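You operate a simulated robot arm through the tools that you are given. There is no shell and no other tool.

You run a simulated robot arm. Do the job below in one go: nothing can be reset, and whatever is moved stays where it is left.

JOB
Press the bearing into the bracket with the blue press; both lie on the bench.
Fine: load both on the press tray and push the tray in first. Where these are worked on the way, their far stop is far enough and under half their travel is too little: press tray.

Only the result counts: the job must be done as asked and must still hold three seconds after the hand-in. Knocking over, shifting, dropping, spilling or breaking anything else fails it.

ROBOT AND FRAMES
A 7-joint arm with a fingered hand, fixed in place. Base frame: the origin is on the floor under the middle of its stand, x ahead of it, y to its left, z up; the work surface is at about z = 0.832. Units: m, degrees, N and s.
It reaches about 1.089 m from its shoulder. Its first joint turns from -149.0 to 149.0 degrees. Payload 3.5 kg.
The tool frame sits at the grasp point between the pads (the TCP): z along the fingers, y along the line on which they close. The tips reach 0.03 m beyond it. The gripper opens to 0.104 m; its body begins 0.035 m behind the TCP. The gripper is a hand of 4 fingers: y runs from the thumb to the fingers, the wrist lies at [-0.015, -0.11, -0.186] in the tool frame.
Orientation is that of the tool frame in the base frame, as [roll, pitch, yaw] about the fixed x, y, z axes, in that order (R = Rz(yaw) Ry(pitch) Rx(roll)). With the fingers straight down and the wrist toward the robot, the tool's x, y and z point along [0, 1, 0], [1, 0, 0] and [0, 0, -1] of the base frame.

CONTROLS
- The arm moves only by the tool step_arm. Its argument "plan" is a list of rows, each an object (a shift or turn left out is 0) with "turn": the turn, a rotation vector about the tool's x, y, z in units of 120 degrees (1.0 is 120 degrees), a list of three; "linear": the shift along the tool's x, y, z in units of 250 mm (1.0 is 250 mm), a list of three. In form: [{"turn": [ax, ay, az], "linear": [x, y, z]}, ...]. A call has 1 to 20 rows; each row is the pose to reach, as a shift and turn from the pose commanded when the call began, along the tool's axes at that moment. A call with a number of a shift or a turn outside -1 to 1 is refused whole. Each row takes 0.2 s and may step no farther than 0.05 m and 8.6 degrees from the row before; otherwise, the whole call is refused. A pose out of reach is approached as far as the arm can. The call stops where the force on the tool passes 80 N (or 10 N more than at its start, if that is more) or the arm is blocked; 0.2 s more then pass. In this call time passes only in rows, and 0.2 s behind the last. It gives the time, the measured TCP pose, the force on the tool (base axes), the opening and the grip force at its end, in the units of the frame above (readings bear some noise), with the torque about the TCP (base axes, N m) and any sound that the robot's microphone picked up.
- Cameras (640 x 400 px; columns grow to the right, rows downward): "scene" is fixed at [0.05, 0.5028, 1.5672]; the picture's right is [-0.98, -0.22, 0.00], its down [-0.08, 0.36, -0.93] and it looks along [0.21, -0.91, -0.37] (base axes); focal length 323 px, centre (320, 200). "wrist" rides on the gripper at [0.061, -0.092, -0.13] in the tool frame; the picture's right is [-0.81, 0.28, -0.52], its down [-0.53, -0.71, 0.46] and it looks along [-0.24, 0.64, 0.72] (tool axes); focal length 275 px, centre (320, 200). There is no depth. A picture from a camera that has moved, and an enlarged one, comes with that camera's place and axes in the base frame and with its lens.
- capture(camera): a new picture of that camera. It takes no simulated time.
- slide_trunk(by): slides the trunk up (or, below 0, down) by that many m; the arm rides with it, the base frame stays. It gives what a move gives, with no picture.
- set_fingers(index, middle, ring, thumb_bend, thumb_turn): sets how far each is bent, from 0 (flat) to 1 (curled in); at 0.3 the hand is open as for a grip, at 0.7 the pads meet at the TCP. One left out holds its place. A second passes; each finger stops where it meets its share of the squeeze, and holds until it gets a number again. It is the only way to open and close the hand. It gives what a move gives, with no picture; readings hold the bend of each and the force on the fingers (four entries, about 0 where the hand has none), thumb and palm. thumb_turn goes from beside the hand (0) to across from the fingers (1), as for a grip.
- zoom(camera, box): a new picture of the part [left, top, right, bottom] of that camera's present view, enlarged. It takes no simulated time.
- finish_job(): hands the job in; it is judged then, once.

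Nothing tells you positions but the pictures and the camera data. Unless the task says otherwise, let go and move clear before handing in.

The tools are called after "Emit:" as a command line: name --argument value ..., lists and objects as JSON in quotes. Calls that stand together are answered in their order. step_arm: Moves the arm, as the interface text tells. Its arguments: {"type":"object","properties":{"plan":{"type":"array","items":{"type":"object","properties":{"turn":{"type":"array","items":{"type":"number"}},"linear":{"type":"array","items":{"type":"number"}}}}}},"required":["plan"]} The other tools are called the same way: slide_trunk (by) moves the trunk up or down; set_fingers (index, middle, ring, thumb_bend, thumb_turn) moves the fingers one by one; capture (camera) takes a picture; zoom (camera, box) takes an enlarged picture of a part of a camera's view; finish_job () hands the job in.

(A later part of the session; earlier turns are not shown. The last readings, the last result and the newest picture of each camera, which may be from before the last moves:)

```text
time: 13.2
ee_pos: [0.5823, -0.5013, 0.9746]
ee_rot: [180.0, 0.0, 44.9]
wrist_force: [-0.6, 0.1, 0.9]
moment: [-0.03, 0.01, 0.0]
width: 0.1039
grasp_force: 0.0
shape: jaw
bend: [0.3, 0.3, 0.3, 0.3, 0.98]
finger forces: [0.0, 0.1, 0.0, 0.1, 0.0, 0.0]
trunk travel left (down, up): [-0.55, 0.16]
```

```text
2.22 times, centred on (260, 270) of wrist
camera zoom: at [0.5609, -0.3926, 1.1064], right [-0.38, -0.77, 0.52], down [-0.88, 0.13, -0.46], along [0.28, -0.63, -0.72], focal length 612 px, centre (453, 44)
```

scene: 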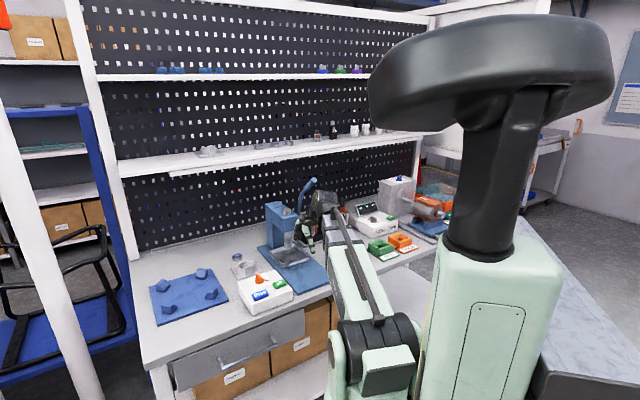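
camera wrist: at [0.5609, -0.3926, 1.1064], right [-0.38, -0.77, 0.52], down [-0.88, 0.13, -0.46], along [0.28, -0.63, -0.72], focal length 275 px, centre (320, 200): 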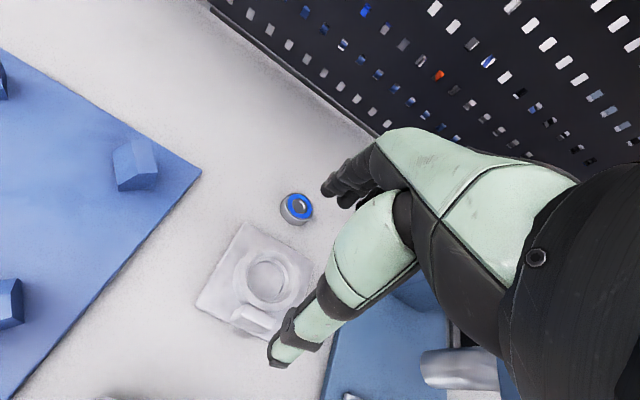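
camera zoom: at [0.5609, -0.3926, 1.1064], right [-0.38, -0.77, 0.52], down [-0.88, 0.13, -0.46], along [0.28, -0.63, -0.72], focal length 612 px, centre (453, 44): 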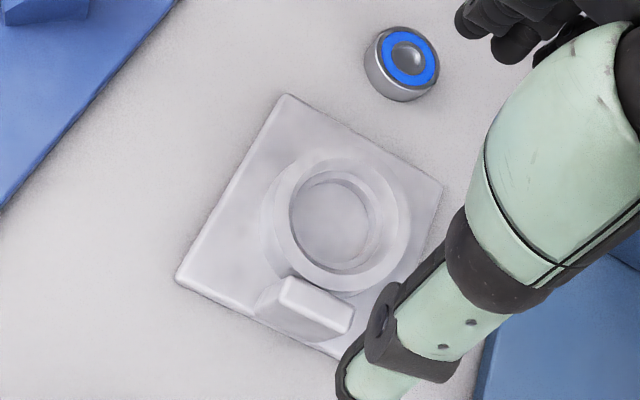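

The bracket centre is confirmed at (0.587,-0.511). I'll lower with the thumb ahead of the tab and fingers behind the boss, first to z≈0.90.

Emit:
step_arm --plan '[{"linear": [0, 0.022, 0.1]}, {"linear": [0, 0.022, 0.2]}, {"linear": [0, 0.022, 0.3]}]'

Emit:
zoom --camera "wrist" --box '[220, 130, 380, 390]'

Emit:
zoom --camera "scene" --box '[225, 235, 280, 290]'

```text
time: 14.0
ee_pos: [0.5878, -0.5058, 0.9032]
ee_rot: [180.0, 0.0, 45.1]
wrist_force: [0.0, -0.3, 0.0]
moment: [0.01, 0.03, 0.02]
width: 0.104
grasp_force: 0.0
shape: jaw
bend: [0.3, 0.3, 0.3, 0.3, 0.98]
finger forces: [0.0, 0.0, 0.1, 0.0, 0.1, 0.1]
trunk travel left (down, up): [-0.55, 0.16]
```

```text
1.54 times, centred on (300, 260) of wrist
camera zoom: at [0.5656, -0.3957, 1.033], right [-0.38, -0.77, 0.52], down [-0.88, 0.13, -0.46], along [0.28, -0.63, -0.72], focal length 424 px, centre (351, 108)
```

zoom: 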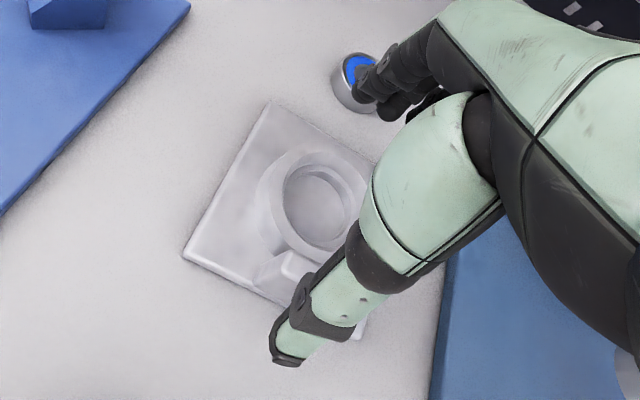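

```text
7.27 times, centred on (252, 262) of scene
camera zoom: at [0.05, 0.5028, 1.5672], right [-0.98, -0.22, 0.0], down [-0.08, 0.36, -0.93], along [0.21, -0.91, -0.37], focal length 2350 px, centre (811, -254)
```

zoom: 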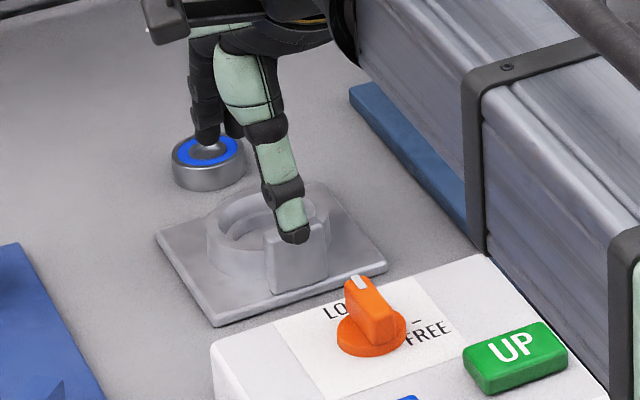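

The thumb is in front of the tab and the fingers fall between boss and bearing. Lowering to grip height.

Emit:
step_arm --plan '[{"linear": [0, 0, 0.06]}, {"linear": [0, 0, 0.12]}]'

Emit:
zoom --camera "wrist" --box '[220, 130, 380, 390]'

Emit:
zoom --camera "scene" --box '[230, 245, 270, 285]'

```text
time: 14.6
ee_pos: [0.5856, -0.5034, 0.8723]
ee_rot: [-180.0, 0.1, 45.0]
wrist_force: [-0.6, 0.0, 0.3]
moment: [0.01, 0.03, 0.0]
width: 0.1039
grasp_force: 0.0
shape: jaw
bend: [0.3, 0.3, 0.3, 0.3, 0.98]
finger forces: [0.0, 0.0, 0.0, 0.0, 0.0, 0.0]
trunk travel left (down, up): [-0.55, 0.16]
```

```text
1.54 times, centred on (300, 260) of wrist
camera zoom: at [0.5649, -0.3951, 1.0027], right [-0.38, -0.77, 0.52], down [-0.88, 0.13, -0.46], along [0.28, -0.63, -0.72], focal length 424 px, centre (351, 108)
```

zoom: 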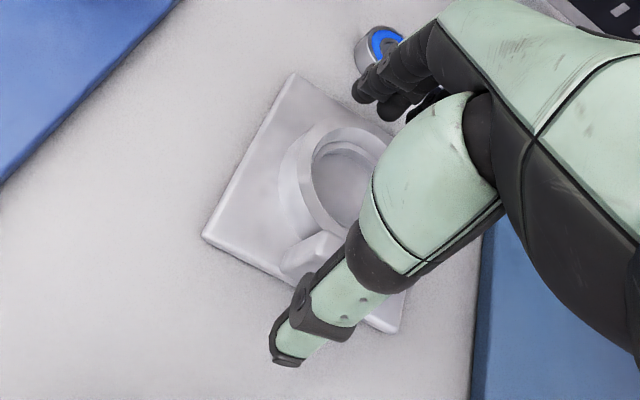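

```text
10.00 times, centred on (250, 265) of scene
camera zoom: at [0.05, 0.5028, 1.5672], right [-0.98, -0.22, 0.0], down [-0.08, 0.36, -0.93], along [0.21, -0.91, -0.37], focal length 3231 px, centre (1020, -450)
```

zoom: 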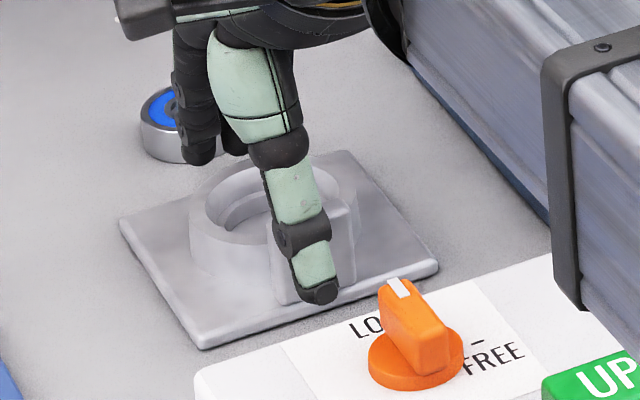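

The fingertips sit near the plate's back edge height, so I'll raise 3 mm to be sure to grip the boss and tab above the plate, then close index, middle and thumb.

Emit:
step_arm --plan '[{"linear": [0, 0.004, -0.014]}]'

Emit:
set_fingers --index 0.7 --middle 0.7 --thumb_bend 0.7

Emit:
zoom --camera "wrist" --box '[220, 130, 380, 390]'

Emit:
zoom --camera "scene" --box '[230, 245, 270, 285]'

```text
time: 15.0
ee_pos: [0.5868, -0.5044, 0.8756]
ee_rot: [180.0, 0.0, 45.0]
wrist_force: [-0.3, 0.3, -0.1]
moment: [0.01, 0.02, 0.01]
width: 0.104
grasp_force: 0.1
shape: jaw
bend: [0.3, 0.3, 0.3, 0.3, 0.98]
finger forces: [0.1, 0.0, 0.0, 0.0, 0.0, 0.0]
trunk travel left (down, up): [-0.55, 0.16]
```

```text
time: 16.0
ee_pos: [0.5865, -0.5038, 0.8779]
ee_rot: [179.8, -0.1, 45.0]
wrist_force: [-2.0, 4.8, 15.6]
moment: [-0.76, -0.7, 0.18]
width: 0.063
grasp_force: 21.8
shape: fingers
bend: [0.45, 0.39, 0.3, 0.54, 0.96]
finger forces: [10.4, 13.5, 0.0, 0.0, 19.3, 0.1]
trunk travel left (down, up): [-0.55, 0.16]
```

```text
1.54 times, centred on (300, 260) of wrist
camera zoom: at [0.5644, -0.3949, 1.0077], right [-0.38, -0.77, 0.52], down [-0.88, 0.13, -0.46], along [0.29, -0.63, -0.72], focal length 424 px, centre (351, 108)
```

zoom: 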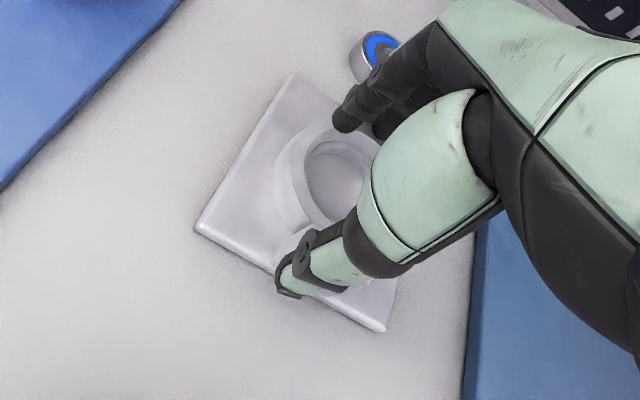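

```text
10.00 times, centred on (250, 265) of scene
camera zoom: at [0.05, 0.5028, 1.5672], right [-0.98, -0.22, 0.0], down [-0.08, 0.36, -0.93], along [0.21, -0.91, -0.37], focal length 3231 px, centre (1020, -450)
```

zoom: 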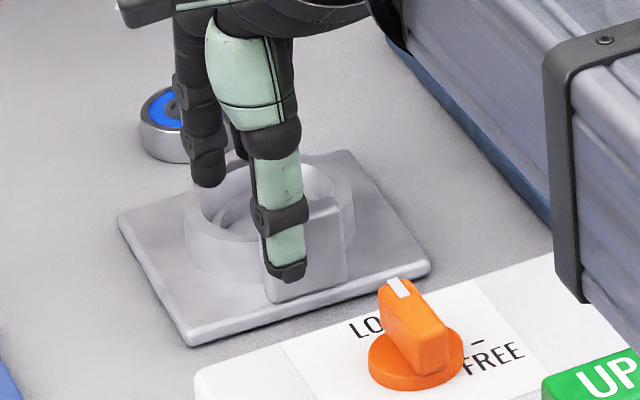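

The bracket is gripped (about 20 N). I'll lift 3 cm slowly and check that it comes up level.

Emit:
step_arm --plan '[{"linear": [0, 0, -0.03]}, {"linear": [0, 0, -0.06]}, {"linear": [0, 0, -0.09]}, {"linear": [0, 0, -0.12]}]'

Emit:
zoom --camera "wrist" --box '[220, 130, 380, 390]'

Emit:
zoom --camera "scene" --box '[230, 235, 280, 285]'

```text
time: 17.0
ee_pos: [0.5886, -0.5034, 0.9038]
ee_rot: [180.0, 0.0, 45.0]
wrist_force: [-0.3, -0.2, 0.5]
moment: [0.0, -0.01, 0.02]
width: 0.0202
grasp_force: 0.1
shape: fingers
bend: [0.56, 0.47, 0.3, 0.69, 0.97]
finger forces: [0.0, 0.0, 0.0, 0.0, 0.1, 0.0]
trunk travel left (down, up): [-0.55, 0.16]
```

```text
1.54 times, centred on (300, 260) of wrist
camera zoom: at [0.566, -0.3954, 1.0355], right [-0.38, -0.77, 0.52], down [-0.88, 0.13, -0.46], along [0.28, -0.63, -0.72], focal length 424 px, centre (351, 108)
```

zoom: 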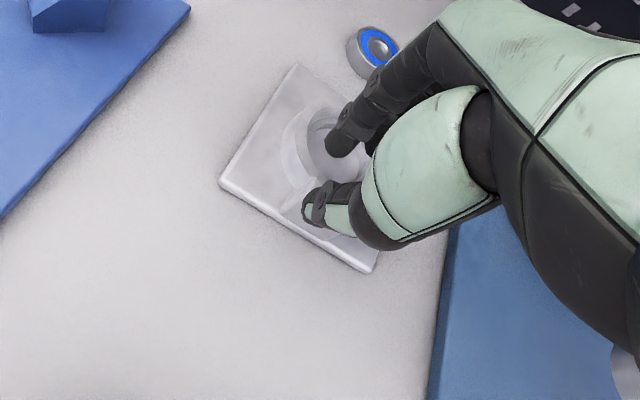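

```text
8.00 times, centred on (255, 260) of scene
camera zoom: at [0.05, 0.5028, 1.5672], right [-0.98, -0.22, 0.0], down [-0.08, 0.36, -0.93], along [0.21, -0.91, -0.37], focal length 2585 px, centre (840, -280)
```

zoom: 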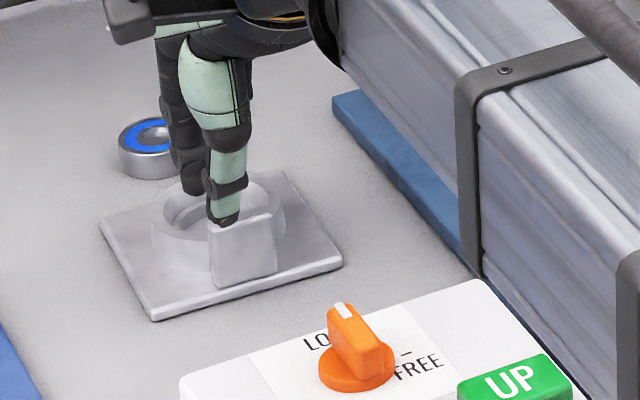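

The fingers slipped off the boss rim and the thumb pushed the bracket back a few centimetres (now about (0.614,-0.535)), close to the bearing. I'll raise, reopen and look again.

Emit:
step_arm --plan '[{"linear": [0, 0, -0.1]}, {"linear": [0, 0, -0.2]}, {"linear": [0, -0.1, -0.3]}, {"linear": [0, -0.2, -0.35]}]'

Emit:
set_fingers --index 0.3 --middle 0.3 --thumb_bend 0.3

Emit:
capture --camera "wrist"

Emit:
zoom --camera "wrist" --box '[200, 130, 340, 290]'

Emit:
zoom --camera "scene" --box '[220, 235, 280, 285]'

```text
time: 18.0
ee_pos: [0.551, -0.4689, 0.9902]
ee_rot: [-180.0, -0.1, 45.0]
wrist_force: [-0.1, 0.6, -1.2]
moment: [0.01, -0.01, 0.01]
width: 0.0201
grasp_force: 0.1
shape: fingers
bend: [0.56, 0.47, 0.3, 0.69, 0.97]
finger forces: [0.0, 0.1, 0.1, 0.1, 0.1, 0.1]
trunk travel left (down, up): [-0.55, 0.16]
```

```text
time: 19.0
ee_pos: [0.5505, -0.4703, 0.9898]
ee_rot: [-179.9, 0.0, 45.0]
wrist_force: [0.2, 0.4, 0.6]
moment: [0.02, 0.0, -0.01]
width: 0.1029
grasp_force: 0.0
shape: fingers
bend: [0.3, 0.3, 0.3, 0.3, 0.97]
finger forces: [0.0, 0.1, 0.0, 0.0, 0.1, 0.0]
trunk travel left (down, up): [-0.55, 0.16]
```

```text
taken
camera wrist: at [0.5292, -0.3612, 1.1208], right [-0.38, -0.77, 0.52], down [-0.88, 0.13, -0.46], along [0.28, -0.63, -0.72], focal length 275 px, centre (320, 200)
```

wrist: 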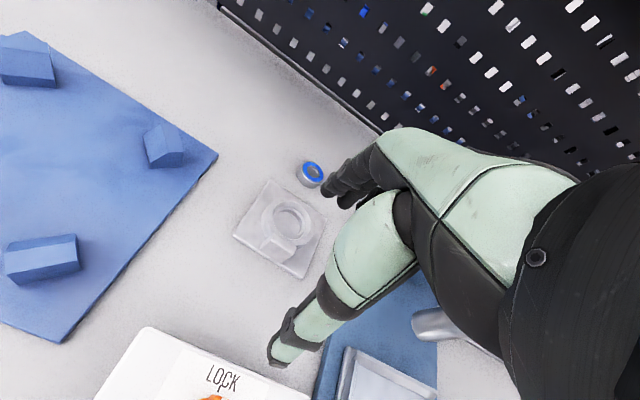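

```text
2.50 times, centred on (270, 210) of wrist
camera zoom: at [0.5292, -0.3612, 1.1208], right [-0.38, -0.77, 0.52], down [-0.88, 0.13, -0.46], along [0.28, -0.63, -0.72], focal length 688 px, centre (445, 175)
```

zoom: 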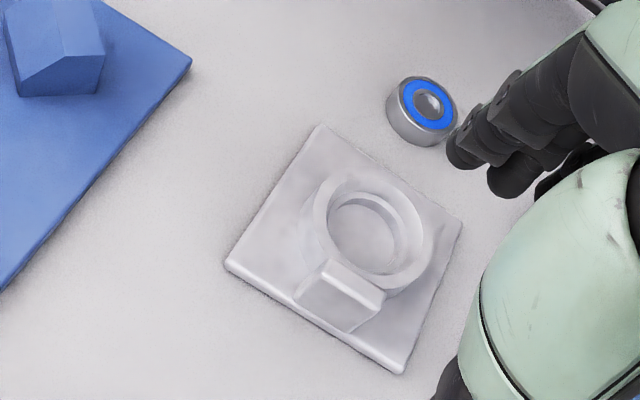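

```text
8.00 times, centred on (250, 260) of scene
camera zoom: at [0.05, 0.5028, 1.5672], right [-0.98, -0.22, 0.0], down [-0.08, 0.36, -0.93], along [0.21, -0.91, -0.37], focal length 2585 px, centre (880, -280)
```

zoom: 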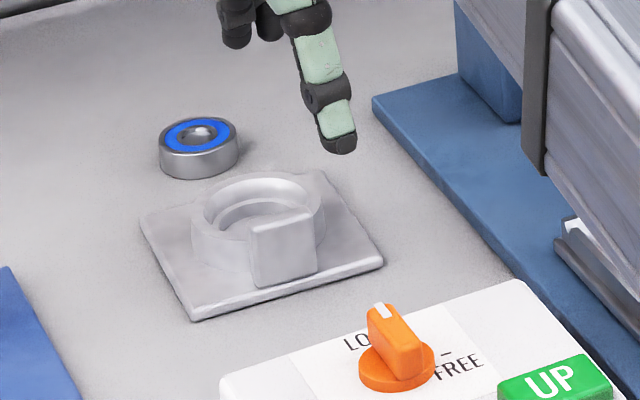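

The bracket is now at about (0.6125,-0.5345), rotated about -2.4°, and the bearing at about (0.685,-0.610), both still flat on the bench. This time I'll pre-close the fingers a little and go deeper so they grip the boss wall properly.

Emit:
step_arm --plan '[{"linear": [0.005, 0.17, 0.0], "turn": [0, 0, 0.01]}, {"linear": [0.01, 0.338, 0.06], "turn": [0, 0, 0.02]}, {"linear": [0.01, 0.338, 0.19], "turn": [0, 0, 0.02]}, {"linear": [0.01, 0.338, 0.32], "turn": [0, 0, 0.02]}]'

Emit:
set_fingers --index 0.35 --middle 0.35 --ring 0.35 --thumb_bend 0.35

Emit:
zoom --camera "wrist" --box '[220, 130, 380, 390]'

Emit:
zoom --camera "scene" --box '[220, 235, 270, 285]'

```text
time: 20.0
ee_pos: [0.6144, -0.5273, 0.9107]
ee_rot: [179.9, 0.0, 42.5]
wrist_force: [-0.4, 0.4, -0.7]
moment: [-0.01, -0.01, 0.01]
width: 0.1027
grasp_force: 0.0
shape: fingers
bend: [0.3, 0.3, 0.3, 0.3, 0.97]
finger forces: [0.0, 0.0, 0.0, 0.0, 0.1, 0.0]
trunk travel left (down, up): [-0.55, 0.16]
```

```text
time: 21.0
ee_pos: [0.6137, -0.5269, 0.9112]
ee_rot: [179.9, 0.1, 42.6]
wrist_force: [-0.5, 0.5, 0.1]
moment: [-0.04, -0.01, -0.03]
width: 0.0914
grasp_force: 0.0
shape: fingers
bend: [0.35, 0.35, 0.35, 0.35, 0.97]
finger forces: [0.0, 0.0, 0.0, 0.0, 0.0, 0.0]
trunk travel left (down, up): [-0.55, 0.16]
```

```text
1.54 times, centred on (300, 260) of wrist
camera zoom: at [0.597, -0.4178, 1.0419], right [-0.41, -0.75, 0.52], down [-0.88, 0.16, -0.46], along [0.26, -0.64, -0.72], focal length 424 px, centre (351, 108)
```

zoom: 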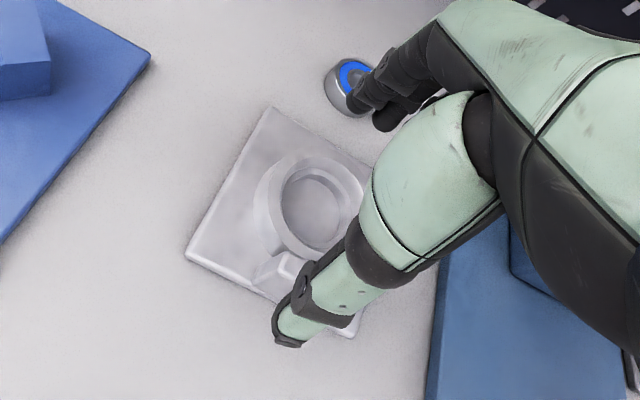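

```text
8.00 times, centred on (245, 260) of scene
camera zoom: at [0.05, 0.5028, 1.5672], right [-0.98, -0.22, 0.0], down [-0.08, 0.36, -0.93], along [0.21, -0.91, -0.37], focal length 2585 px, centre (920, -280)
```

zoom: 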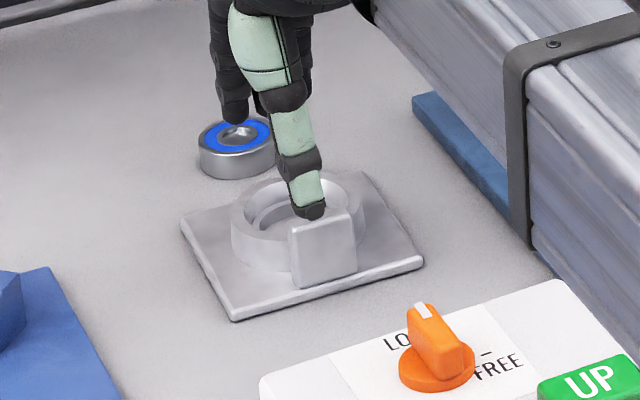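

Lowering until the tips are just above the plate.

Emit:
step_arm --plan '[{"linear": [-0.006, 0, 0.08]}, {"linear": [-0.01, 0, 0.14]}, {"linear": [-0.01, 0, 0.16]}]'

Emit:
zoom --camera "wrist" --box '[220, 130, 380, 390]'

Emit:
zoom --camera "scene" --box '[230, 240, 270, 280]'

```text
time: 21.8
ee_pos: [0.6126, -0.5295, 0.8708]
ee_rot: [-180.0, 0.0, 42.6]
wrist_force: [-1.1, -2.1, 1.7]
moment: [-0.11, -0.07, 0.0]
width: 0.0918
grasp_force: 0.9
shape: fingers
bend: [0.35, 0.33, 0.35, 0.35, 0.97]
finger forces: [0.0, 2.0, 0.0, 0.0, 0.0, 0.0]
trunk travel left (down, up): [-0.55, 0.16]
```

```text
1.54 times, centred on (300, 260) of wrist
camera zoom: at [0.5943, -0.42, 1.0018], right [-0.41, -0.75, 0.52], down [-0.87, 0.16, -0.46], along [0.26, -0.64, -0.72], focal length 424 px, centre (351, 108)
```

zoom: 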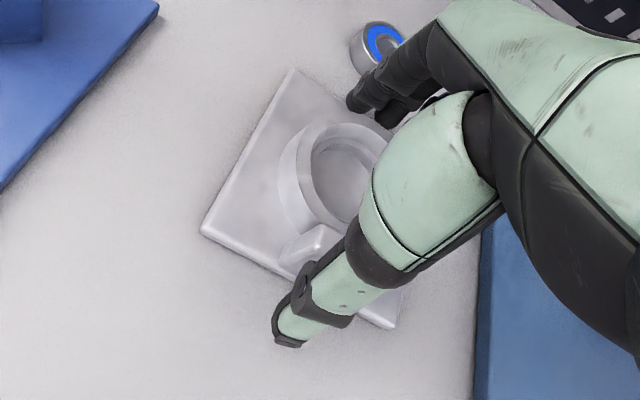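

```text
10.00 times, centred on (250, 260) of scene
camera zoom: at [0.05, 0.5028, 1.5672], right [-0.98, -0.22, 0.0], down [-0.08, 0.36, -0.93], along [0.21, -0.91, -0.37], focal length 3231 px, centre (1020, -400)
```

zoom: 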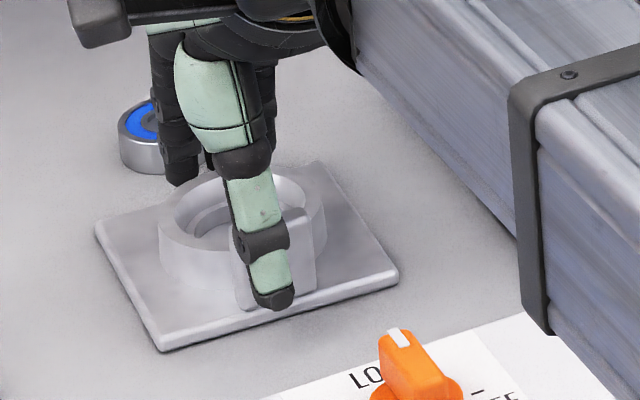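

The middle fingertip is touching the plate's edge, so I'll raise 6 mm, close a little more to bring the tips inside the plate edge, then lower again.

Emit:
step_arm --plan '[{"linear": [0, -0.004, -0.03]}]'

Emit:
set_fingers --index 0.385 --middle 0.375 --ring 0.35 --thumb_bend 0.37

Emit:
step_arm --plan '[{"linear": [0, 0, 0.016]}, {"linear": [0, 0, 0.028]}]'

Emit:
zoom --camera "wrist" --box '[240, 150, 360, 350]'

Emit:
zoom --camera "scene" --box '[230, 245, 265, 280]'

```text
time: 22.2
ee_pos: [0.6105, -0.5284, 0.8784]
ee_rot: [179.9, 0.0, 42.6]
wrist_force: [0.2, 0.7, 0.0]
moment: [0.04, -0.01, 0.01]
width: 0.0912
grasp_force: 0.0
shape: fingers
bend: [0.35, 0.35, 0.35, 0.35, 0.97]
finger forces: [0.1, 0.1, 0.1, 0.0, 0.0, 0.0]
trunk travel left (down, up): [-0.55, 0.16]
```

```text
time: 23.2
ee_pos: [0.6113, -0.5286, 0.8792]
ee_rot: [-180.0, 0.0, 42.5]
wrist_force: [0.1, 0.9, -1.1]
moment: [0.04, 0.0, 0.0]
width: 0.0849
grasp_force: 0.1
shape: fingers
bend: [0.38, 0.37, 0.35, 0.37, 0.97]
finger forces: [0.0, 0.1, 0.0, 0.0, 0.0, 0.0]
trunk travel left (down, up): [-0.55, 0.16]
```

```text
time: 23.8
ee_pos: [0.6102, -0.5282, 0.8745]
ee_rot: [179.8, 0.0, 42.6]
wrist_force: [0.5, 0.3, 17.7]
moment: [-0.77, -0.49, 0.02]
width: 0.0853
grasp_force: 9.0
shape: fingers
bend: [0.38, 0.34, 0.35, 0.37, 0.97]
finger forces: [1.3, 16.0, 0.1, 0.0, 0.0, 0.1]
trunk travel left (down, up): [-0.55, 0.16]
```

```text
2.00 times, centred on (300, 250) of wrist
camera zoom: at [0.5929, -0.4185, 1.0051], right [-0.41, -0.75, 0.52], down [-0.87, 0.16, -0.46], along [0.26, -0.64, -0.72], focal length 551 px, centre (360, 100)
```

zoom: 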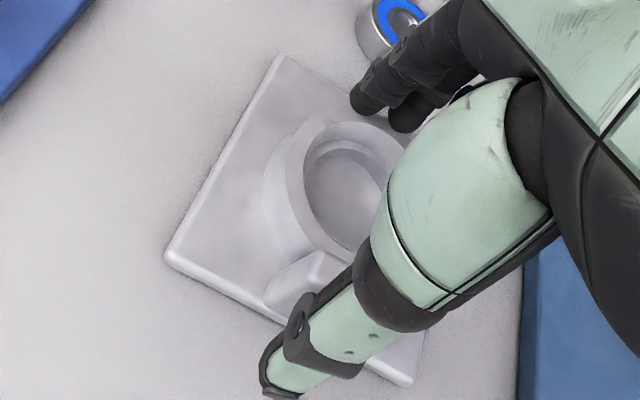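

```text
11.43 times, centred on (248, 262) of scene
camera zoom: at [0.05, 0.5028, 1.5672], right [-0.98, -0.22, 0.0], down [-0.08, 0.36, -0.93], along [0.21, -0.91, -0.37], focal length 3693 px, centre (1149, -514)
```

zoom: 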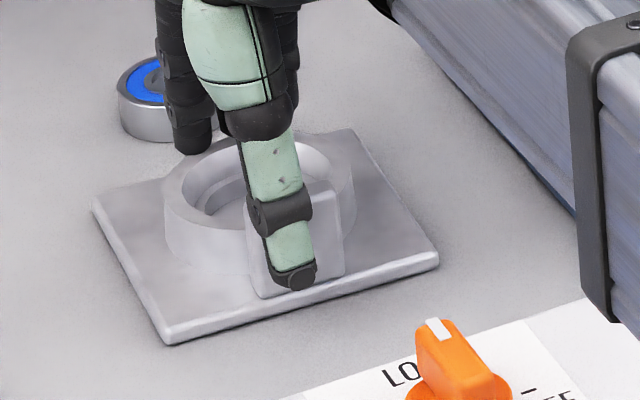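

The tips move downward as they curl, so they press on the plate rather than the boss. A better grip is to pinch the tab plus the boss's front wall, with index and middle inside the bore and the thumb on the tab's front. I'll raise, shape the hand for that and check the finger positions in the pictures.

Emit:
step_arm --plan '[{"linear": [0, 0, -0.1]}, {"linear": [0, -0.05, -0.24]}, {"linear": [0, -0.12, -0.28]}]'

Emit:
set_fingers --index 0.5 --middle 0.5 --ring 0.0 --thumb_bend 0.4

Emit:
capture --camera "wrist"

Emit:
zoom --camera "wrist" --box '[220, 130, 400, 390]'

Emit:
zoom --camera "scene" --box '[230, 225, 280, 275]'

```text
time: 24.6
ee_pos: [0.591, -0.5069, 0.9429]
ee_rot: [-180.0, -0.1, 42.7]
wrist_force: [0.6, 0.1, 0.9]
moment: [0.03, 0.03, 0.03]
width: 0.085
grasp_force: 0.1
shape: fingers
bend: [0.38, 0.37, 0.35, 0.37, 0.97]
finger forces: [0.0, 0.0, 0.0, 0.0, 0.1, 0.0]
trunk travel left (down, up): [-0.55, 0.16]
```

```text
time: 25.6
ee_pos: [0.5904, -0.5085, 0.9429]
ee_rot: [-180.0, 0.0, 42.7]
wrist_force: [-0.6, 0.6, -0.3]
moment: [-0.04, 0.01, -0.04]
width: 0.0654
grasp_force: 0.0
shape: fingers
bend: [0.5, 0.5, 0.0, 0.4, 0.97]
finger forces: [0.1, 0.1, 0.0, 0.0, 0.0, 0.0]
trunk travel left (down, up): [-0.55, 0.16]
```

```text
taken
camera wrist: at [0.5732, -0.3982, 1.0733], right [-0.41, -0.75, 0.52], down [-0.88, 0.16, -0.46], along [0.26, -0.64, -0.72], focal length 275 px, centre (320, 200)
```

wrist: 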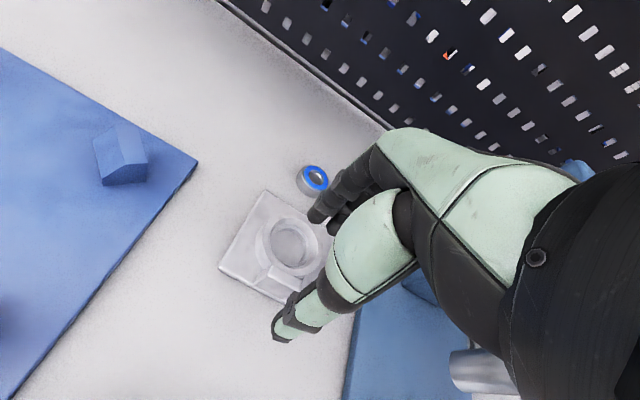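

```text
1.54 times, centred on (310, 260) of wrist
camera zoom: at [0.5732, -0.3982, 1.0733], right [-0.41, -0.75, 0.52], down [-0.88, 0.16, -0.46], along [0.26, -0.64, -0.72], focal length 424 px, centre (335, 108)
```

zoom: 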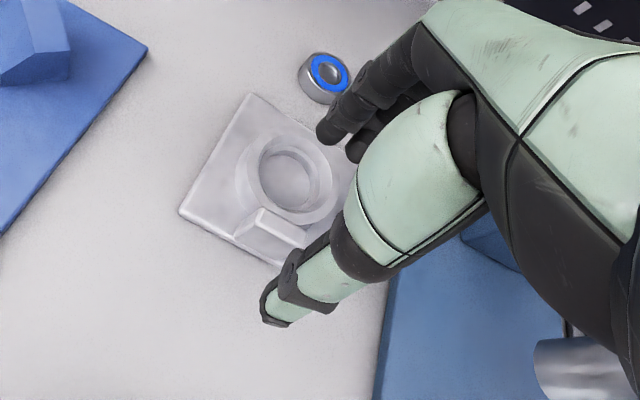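

```text
8.00 times, centred on (255, 250) of scene
camera zoom: at [0.05, 0.5028, 1.5672], right [-0.98, -0.22, 0.0], down [-0.08, 0.36, -0.93], along [0.21, -0.91, -0.37], focal length 2585 px, centre (840, -200)
```

zoom: 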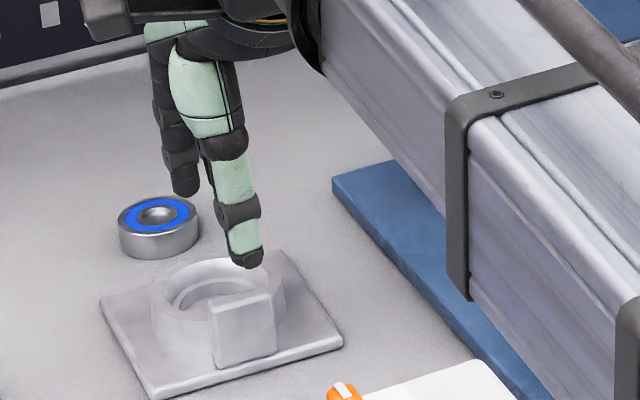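

I'll zoom closely at the bracket from this pose to determine the boss and bore geometry precisely.

Emit:
zoom --camera "wrist" --box '[215, 180, 335, 310]'

Emit:
zoom --camera "scene" --box '[235, 253, 275, 278]'

```text
3.08 times, centred on (275, 245) of wrist
camera zoom: at [0.5732, -0.3982, 1.0733], right [-0.41, -0.75, 0.52], down [-0.88, 0.16, -0.46], along [0.26, -0.64, -0.72], focal length 847 px, centre (458, 62)
```

zoom: 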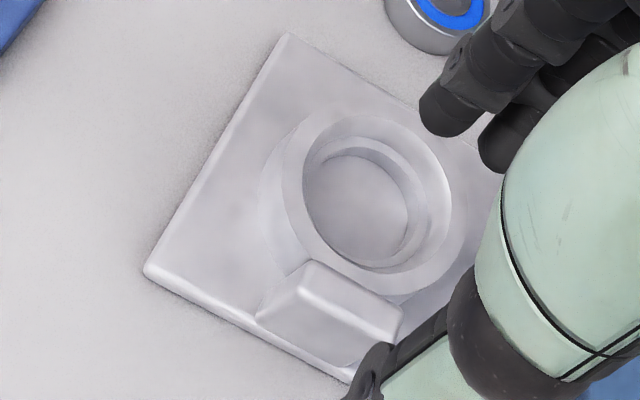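

```text
16.00 times, centred on (255, 266) of scene
camera zoom: at [0.05, 0.5028, 1.5672], right [-0.98, -0.22, 0.0], down [-0.08, 0.36, -0.93], along [0.21, -0.91, -0.37], focal length 5170 px, centre (1360, -848)
```

zoom: 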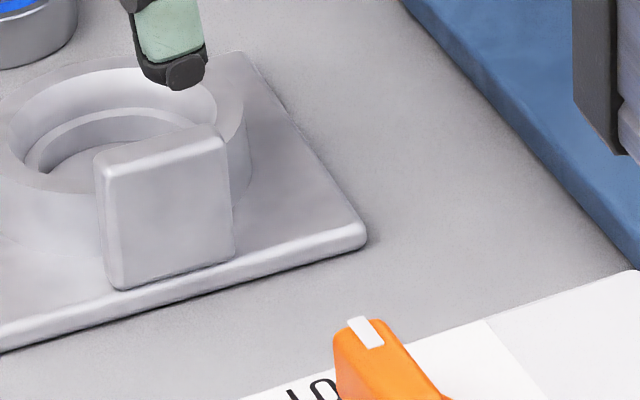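

The bore is a counterbore of about 4.4 cm with a ledge below; the boss top is near z 0.856 and the plate top near 0.840. The fingertips actually reach ~0.036 beyond the TCP when curled, so I'll grip boss back and tab front with the TCP at z≈0.880, pre-closed so the tips are inside the plate edge.

Emit:
set_fingers --index 0.37 --middle 0.37 --ring 0.3 --thumb_bend 0.36

Emit:
step_arm --plan '[{"linear": [0.002, 0.12, 0.0]}, {"linear": [0.002, 0.122, 0.1]}, {"linear": [0.002, 0.122, 0.18]}, {"linear": [0.002, 0.122, 0.24]}]'

Emit:
zoom --camera "wrist" --box '[240, 150, 360, 350]'

Emit:
zoom --camera "scene" --box '[230, 245, 265, 280]'

```text
time: 26.6
ee_pos: [0.5909, -0.5083, 0.9424]
ee_rot: [-180.0, 0.0, 42.6]
wrist_force: [0.0, 0.1, -0.2]
moment: [0.02, 0.0, 0.03]
width: 0.0864
grasp_force: 0.1
shape: fingers
bend: [0.37, 0.37, 0.3, 0.36, 0.97]
finger forces: [0.0, 0.1, 0.1, 0.0, 0.0, 0.1]
trunk travel left (down, up): [-0.55, 0.16]
```

```text
time: 27.6
ee_pos: [0.6116, -0.5286, 0.8829]
ee_rot: [-179.9, 0.0, 42.6]
wrist_force: [-0.2, 0.3, 0.1]
moment: [0.01, -0.01, 0.02]
width: 0.0868
grasp_force: 0.1
shape: fingers
bend: [0.37, 0.37, 0.3, 0.36, 0.97]
finger forces: [0.0, 0.0, 0.1, 0.1, 0.0, 0.0]
trunk travel left (down, up): [-0.55, 0.16]
```

```text
2.00 times, centred on (300, 250) of wrist
camera zoom: at [0.5948, -0.4192, 1.0128], right [-0.41, -0.75, 0.52], down [-0.87, 0.16, -0.46], along [0.26, -0.64, -0.72], focal length 551 px, centre (360, 100)
```

zoom: 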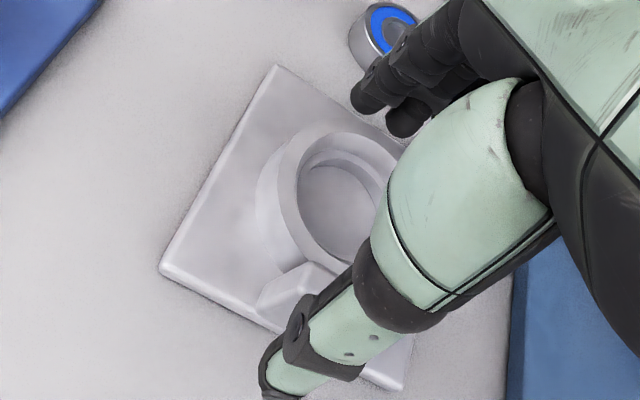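

```text
11.43 times, centred on (248, 262) of scene
camera zoom: at [0.05, 0.5028, 1.5672], right [-0.98, -0.22, 0.0], down [-0.08, 0.36, -0.93], along [0.21, -0.91, -0.37], focal length 3693 px, centre (1149, -514)
```

zoom: 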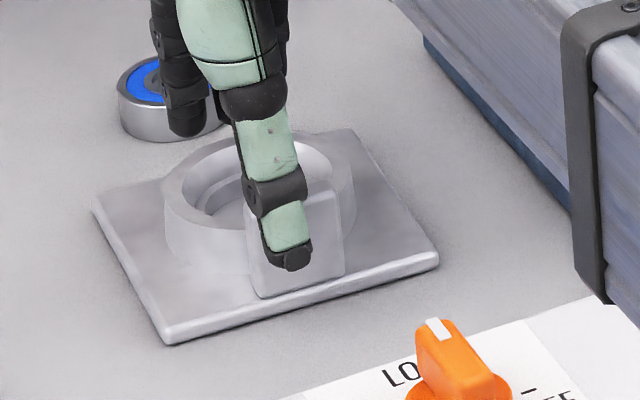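

The tips hover just above the plate at its back edge. I'll lower 2 mm and close.

Emit:
step_arm --plan '[{"linear": [0, 0, 0.01]}]'

Emit:
set_fingers --index 0.7 --middle 0.7 --thumb_bend 0.7

Emit:
zoom --camera "wrist" --box '[240, 150, 360, 350]'

Emit:
zoom --camera "scene" --box '[230, 245, 265, 280]'

```text
time: 28.0
ee_pos: [0.612, -0.5288, 0.8802]
ee_rot: [180.0, 0.0, 42.5]
wrist_force: [0.5, -0.3, -0.3]
moment: [0.02, -0.01, -0.01]
width: 0.0866
grasp_force: 0.1
shape: fingers
bend: [0.37, 0.37, 0.3, 0.36, 0.97]
finger forces: [0.0, 0.0, 0.0, 0.0, 0.0, 0.1]
trunk travel left (down, up): [-0.55, 0.16]
```

```text
time: 29.0
ee_pos: [0.6116, -0.5286, 0.8793]
ee_rot: [-180.0, 0.0, 42.5]
wrist_force: [0.7, -1.6, 0.4]
moment: [-0.01, 0.01, 0.04]
width: 0.0088
grasp_force: 2.8
shape: fingers
bend: [0.67, 0.69, 0.3, 0.67, 0.97]
finger forces: [2.3, 1.4, 0.0, 0.0, 2.4, 0.1]
trunk travel left (down, up): [-0.55, 0.16]
```

```text
2.00 times, centred on (300, 250) of wrist
camera zoom: at [0.5951, -0.4196, 1.0106], right [-0.41, -0.75, 0.52], down [-0.88, 0.16, -0.46], along [0.26, -0.64, -0.72], focal length 551 px, centre (360, 100)
```

zoom: 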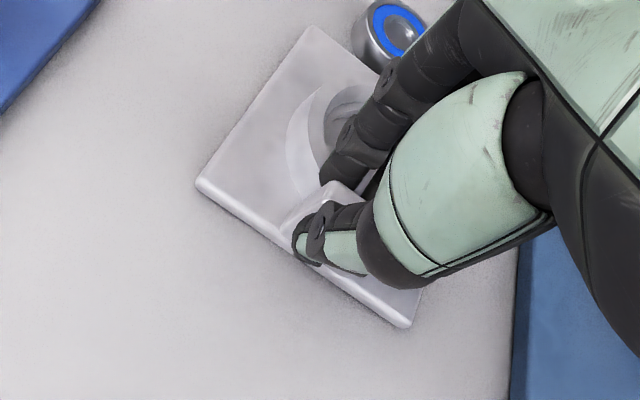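

```text
11.43 times, centred on (248, 262) of scene
camera zoom: at [0.05, 0.5028, 1.5672], right [-0.98, -0.22, 0.0], down [-0.08, 0.36, -0.93], along [0.21, -0.91, -0.37], focal length 3693 px, centre (1149, -514)
```

zoom: 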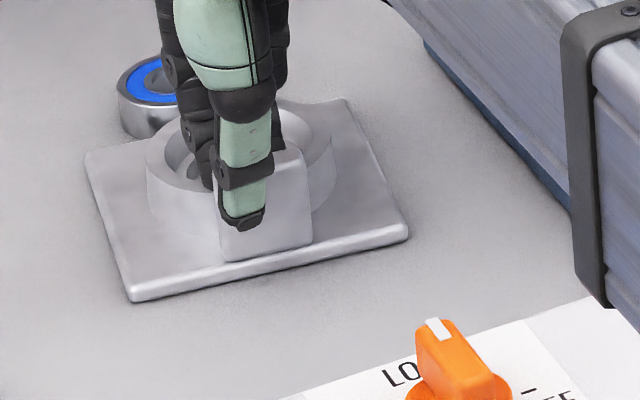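

The fingers went over the boss and are now pinching the tab itself (front and back). I'll squeeze harder and try a small lift.

Emit:
set_fingers --index 0.95 --middle 0.95 --thumb_bend 0.95

Emit:
step_arm --plan '[{"linear": [0, 0, -0.03]}, {"linear": [0, 0, -0.06]}, {"linear": [0, 0, -0.1]}]'

Emit:
zoom --camera "wrist" --box '[240, 150, 360, 350]'

Emit:
zoom --camera "scene" --box '[230, 245, 265, 280]'

```text
time: 30.0
ee_pos: [0.6111, -0.5281, 0.8809]
ee_rot: [-180.0, 0.1, 42.6]
wrist_force: [0.7, 0.1, -0.8]
moment: [-0.05, -0.03, 0.11]
width: 0.006
grasp_force: 18.7
shape: fingers
bend: [0.72, 0.72, 0.3, 0.7, 0.95]
finger forces: [12.0, 7.5, 0.1, 0.0, 19.5, 0.0]
trunk travel left (down, up): [-0.55, 0.16]
```

```text
time: 30.8
ee_pos: [0.6122, -0.5287, 0.904]
ee_rot: [-179.9, -0.1, 42.6]
wrist_force: [-0.1, 0.1, -4.8]
moment: [0.07, 0.01, 0.01]
width: 0.0069
grasp_force: 18.5
shape: fingers
bend: [0.71, 0.72, 0.3, 0.73, 0.93]
finger forces: [13.4, 5.7, 0.0, 0.1, 17.7, 0.0]
trunk travel left (down, up): [-0.55, 0.16]
```

```text
2.00 times, centred on (300, 250) of wrist
camera zoom: at [0.5947, -0.4195, 1.0352], right [-0.41, -0.75, 0.52], down [-0.88, 0.16, -0.45], along [0.26, -0.64, -0.73], focal length 551 px, centre (360, 100)
```

zoom: 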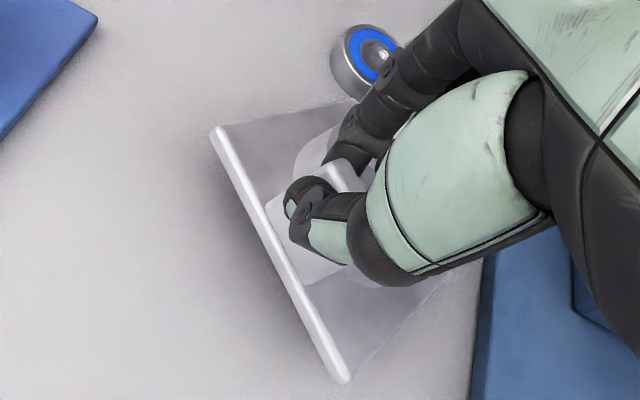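

```text
11.43 times, centred on (248, 262) of scene
camera zoom: at [0.05, 0.5028, 1.5672], right [-0.98, -0.22, 0.0], down [-0.08, 0.36, -0.93], along [0.21, -0.91, -0.37], focal length 3693 px, centre (1149, -514)
```

zoom: 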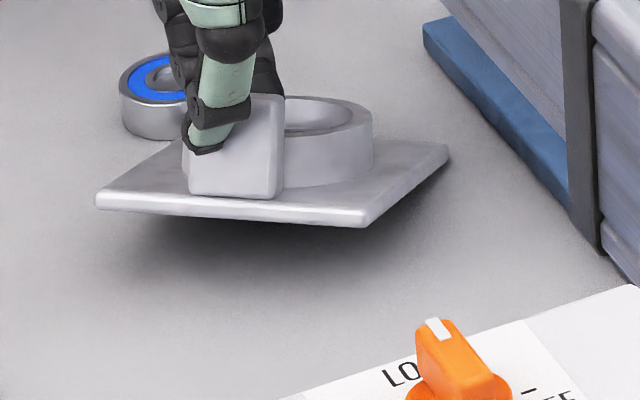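

The bracket is off the bench (about 0.5 kg), though it has swivelled roughly -36° in the pinch. I'll lift a bit more and check how level it is.

Emit:
step_arm --plan '[{"linear": [0, 0, -0.08]}, {"linear": [0, 0, -0.16]}, {"linear": [0, 0, -0.24]}]'

Emit:
capture --camera "wrist"

Emit:
zoom --camera "wrist" --box '[220, 150, 360, 370]'

Emit:
zoom --camera "scene" --box '[225, 225, 275, 275]'

```text
time: 31.6
ee_pos: [0.612, -0.5288, 0.9668]
ee_rot: [-180.0, -0.1, 42.6]
wrist_force: [0.2, 0.3, -4.6]
moment: [0.07, 0.01, 0.0]
width: 0.0072
grasp_force: 17.9
shape: fingers
bend: [0.71, 0.73, 0.3, 0.73, 0.93]
finger forces: [13.3, 5.7, 0.1, 0.0, 17.6, 0.1]
trunk travel left (down, up): [-0.55, 0.16]
```

```text
taken
camera wrist: at [0.5958, -0.4196, 1.0966], right [-0.41, -0.75, 0.52], down [-0.88, 0.16, -0.46], along [0.26, -0.64, -0.72], focal length 275 px, centre (320, 200)
```

wrist: 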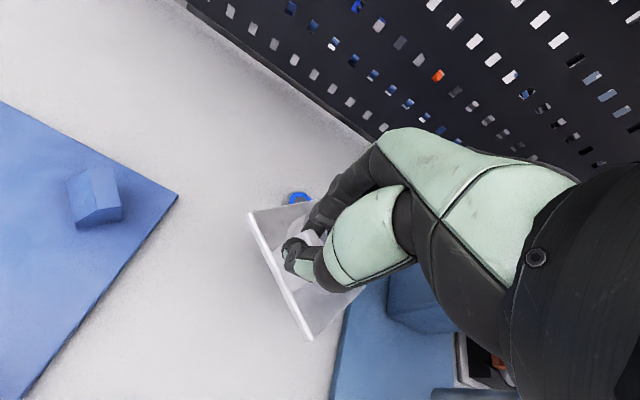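

```text
1.82 times, centred on (290, 260) of wrist
camera zoom: at [0.5958, -0.4196, 1.0966], right [-0.41, -0.75, 0.52], down [-0.88, 0.16, -0.46], along [0.26, -0.64, -0.72], focal length 500 px, centre (374, 91)
```

zoom: 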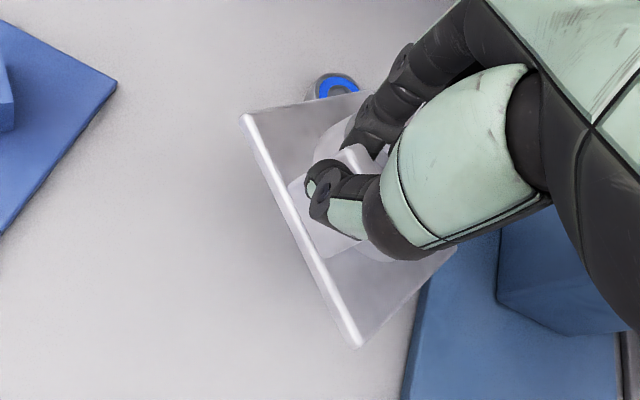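

```text
8.00 times, centred on (250, 250) of scene
camera zoom: at [0.05, 0.5028, 1.5672], right [-0.98, -0.22, 0.0], down [-0.08, 0.36, -0.93], along [0.21, -0.91, -0.37], focal length 2585 px, centre (880, -200)
```

zoom: 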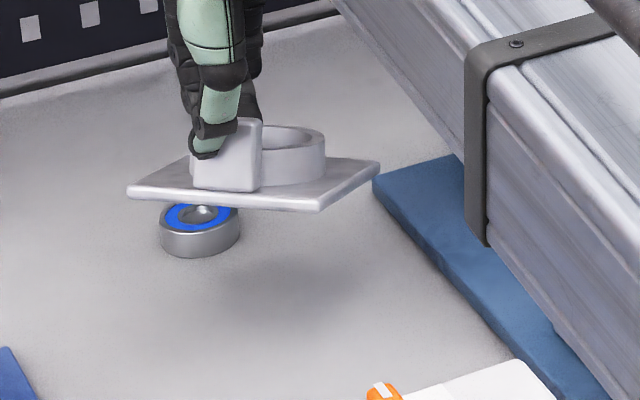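

The bracket is held firmly but swivelled about -37° and its back droops ~15°. I'll raise and rotate the hand so that the bracket becomes level and aligned with the tray.

Emit:
step_arm --plan '[{"linear": [0, 0, -0.06], "turn": [-0.023, -0.0154, -0.0618]}, {"linear": [0, 0, -0.12], "turn": [-0.046, -0.0309, -0.1236]}, {"linear": [0, 0, -0.18], "turn": [-0.069, -0.0463, -0.1854]}, {"linear": [0, 0, -0.22], "turn": [-0.092, -0.0618, -0.2472]}, {"linear": [0, 0, -0.25], "turn": [-0.115, -0.0772, -0.309]}]'

Emit:
capture --camera "wrist"

Emit:
capture --camera "scene"

Emit:
zoom --camera "scene" --box '[215, 190, 275, 250]'

```text
time: 32.8
ee_pos: [0.6119, -0.53, 1.0279]
ee_rot: [169.9, 12.8, 79.0]
wrist_force: [0.4, -0.4, -4.2]
moment: [0.15, 0.15, -0.02]
width: 0.0073
grasp_force: 19.2
shape: fingers
bend: [0.71, 0.72, 0.3, 0.73, 0.93]
finger forces: [12.8, 5.9, 0.0, 0.1, 18.4, 0.0]
trunk travel left (down, up): [-0.55, 0.16]
```

```text
taken
camera wrist: at [0.5168, -0.4237, 1.1242], right [0.05, -0.69, 0.72], down [-0.74, -0.52, -0.44], along [0.68, -0.51, -0.53], focal length 275 px, centre (320, 200)
```

wrist: 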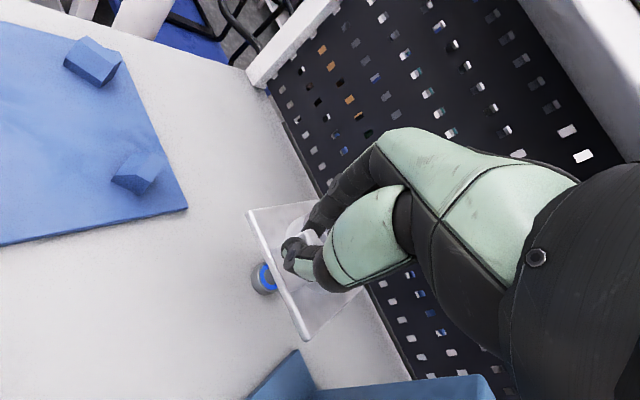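

```text
taken
```

scene: 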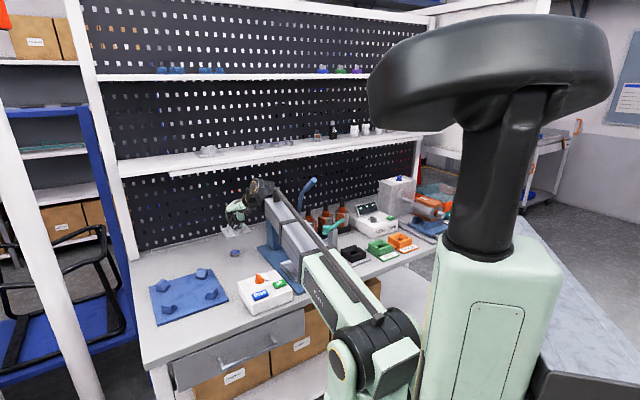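

```text
6.67 times, centred on (245, 220) of scene
camera zoom: at [0.05, 0.5028, 1.5672], right [-0.98, -0.22, 0.0], down [-0.08, 0.36, -0.93], along [0.21, -0.91, -0.37], focal length 2154 px, centre (820, 67)
```

zoom: 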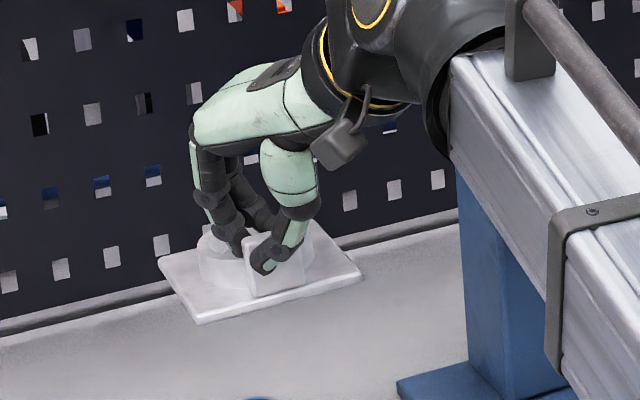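

The bracket now looks nearly level and aligned with the bench. I'll carry it toward the front-left of the press (over the box's back corner, at a safe height), correcting the last few degrees of tilt.

Emit:
step_arm --plan '[{"linear": [0.0267, -0.1493, -0.0318], "turn": [-0.009, -0.0065, 0.001]}, {"linear": [0.0534, -0.2986, -0.0635], "turn": [-0.018, -0.013, 0.002]}, {"linear": [0.0802, -0.4478, -0.0953], "turn": [-0.027, -0.0194, 0.003]}, {"linear": [0.1069, -0.5971, -0.127], "turn": [-0.027, -0.0194, 0.003]}, {"linear": [0.1336, -0.7464, -0.1588], "turn": [-0.027, -0.0194, 0.003]}]'

Emit:
capture --camera "wrist"

Emit:
zoom --camera "scene" --box '[230, 190, 350, 290]'

```text
time: 34.0
ee_pos: [0.4323, -0.4584, 1.0242]
ee_rot: [166.4, 15.0, 78.0]
wrist_force: [0.2, 0.0, -3.2]
moment: [0.17, 0.11, 0.03]
width: 0.0075
grasp_force: 18.7
shape: fingers
bend: [0.71, 0.73, 0.3, 0.73, 0.92]
finger forces: [12.9, 5.6, 0.1, 0.0, 18.4, 0.0]
trunk travel left (down, up): [-0.55, 0.16]
```

```text
taken
camera wrist: at [0.3327, -0.348, 1.1122], right [0.01, -0.65, 0.76], down [-0.71, -0.54, -0.45], along [0.7, -0.54, -0.47], focal length 275 px, centre (320, 200)
```

wrist: 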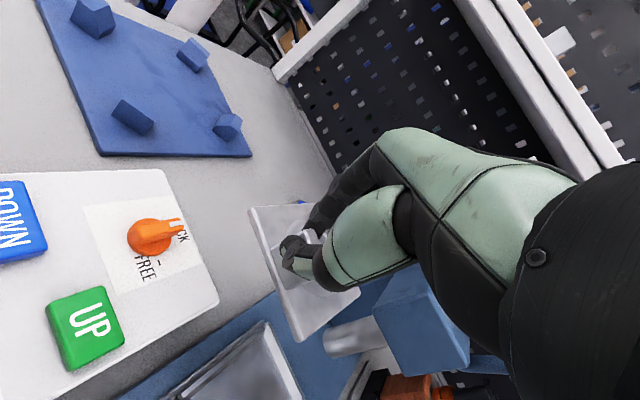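

```text
4.00 times, centred on (290, 240) of scene
camera zoom: at [0.05, 0.5028, 1.5672], right [-0.98, -0.22, 0.0], down [-0.08, 0.36, -0.93], along [0.21, -0.91, -0.37], focal length 1292 px, centre (440, 40)
```

zoom: 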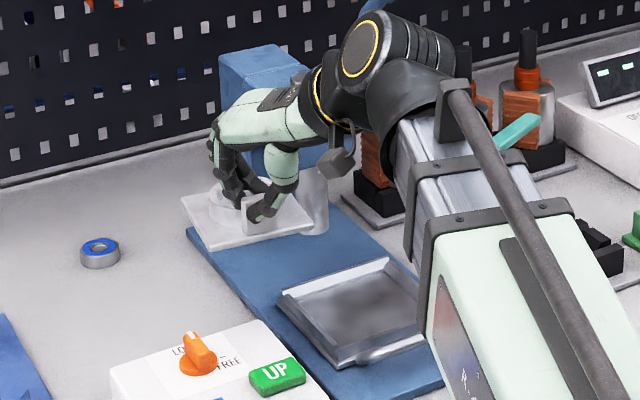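

I can see the tray clearly: its back-left wall corner gives a tray centre of about f 0.643, l -0.131. I'll measure the held bracket's position relative to the TCP.

Emit:
zoom --camera "wrist" --box '[230, 180, 370, 360]'

Emit:
zoom --camera "scene" --box '[250, 220, 310, 270]'

```text
2.22 times, centred on (300, 270) of wrist
camera zoom: at [0.3327, -0.348, 1.1122], right [0.01, -0.65, 0.76], down [-0.71, -0.54, -0.45], along [0.7, -0.54, -0.47], focal length 612 px, centre (364, 44)
```

zoom: 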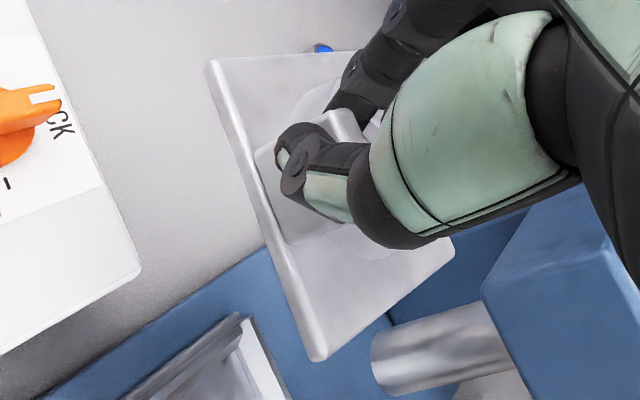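

```text
8.00 times, centred on (280, 245) of scene
camera zoom: at [0.05, 0.5028, 1.5672], right [-0.98, -0.22, 0.0], down [-0.08, 0.36, -0.93], along [0.21, -0.91, -0.37], focal length 2585 px, centre (640, -160)
```

zoom: 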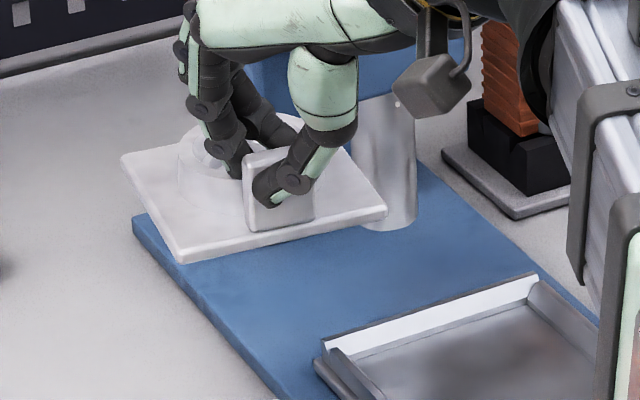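

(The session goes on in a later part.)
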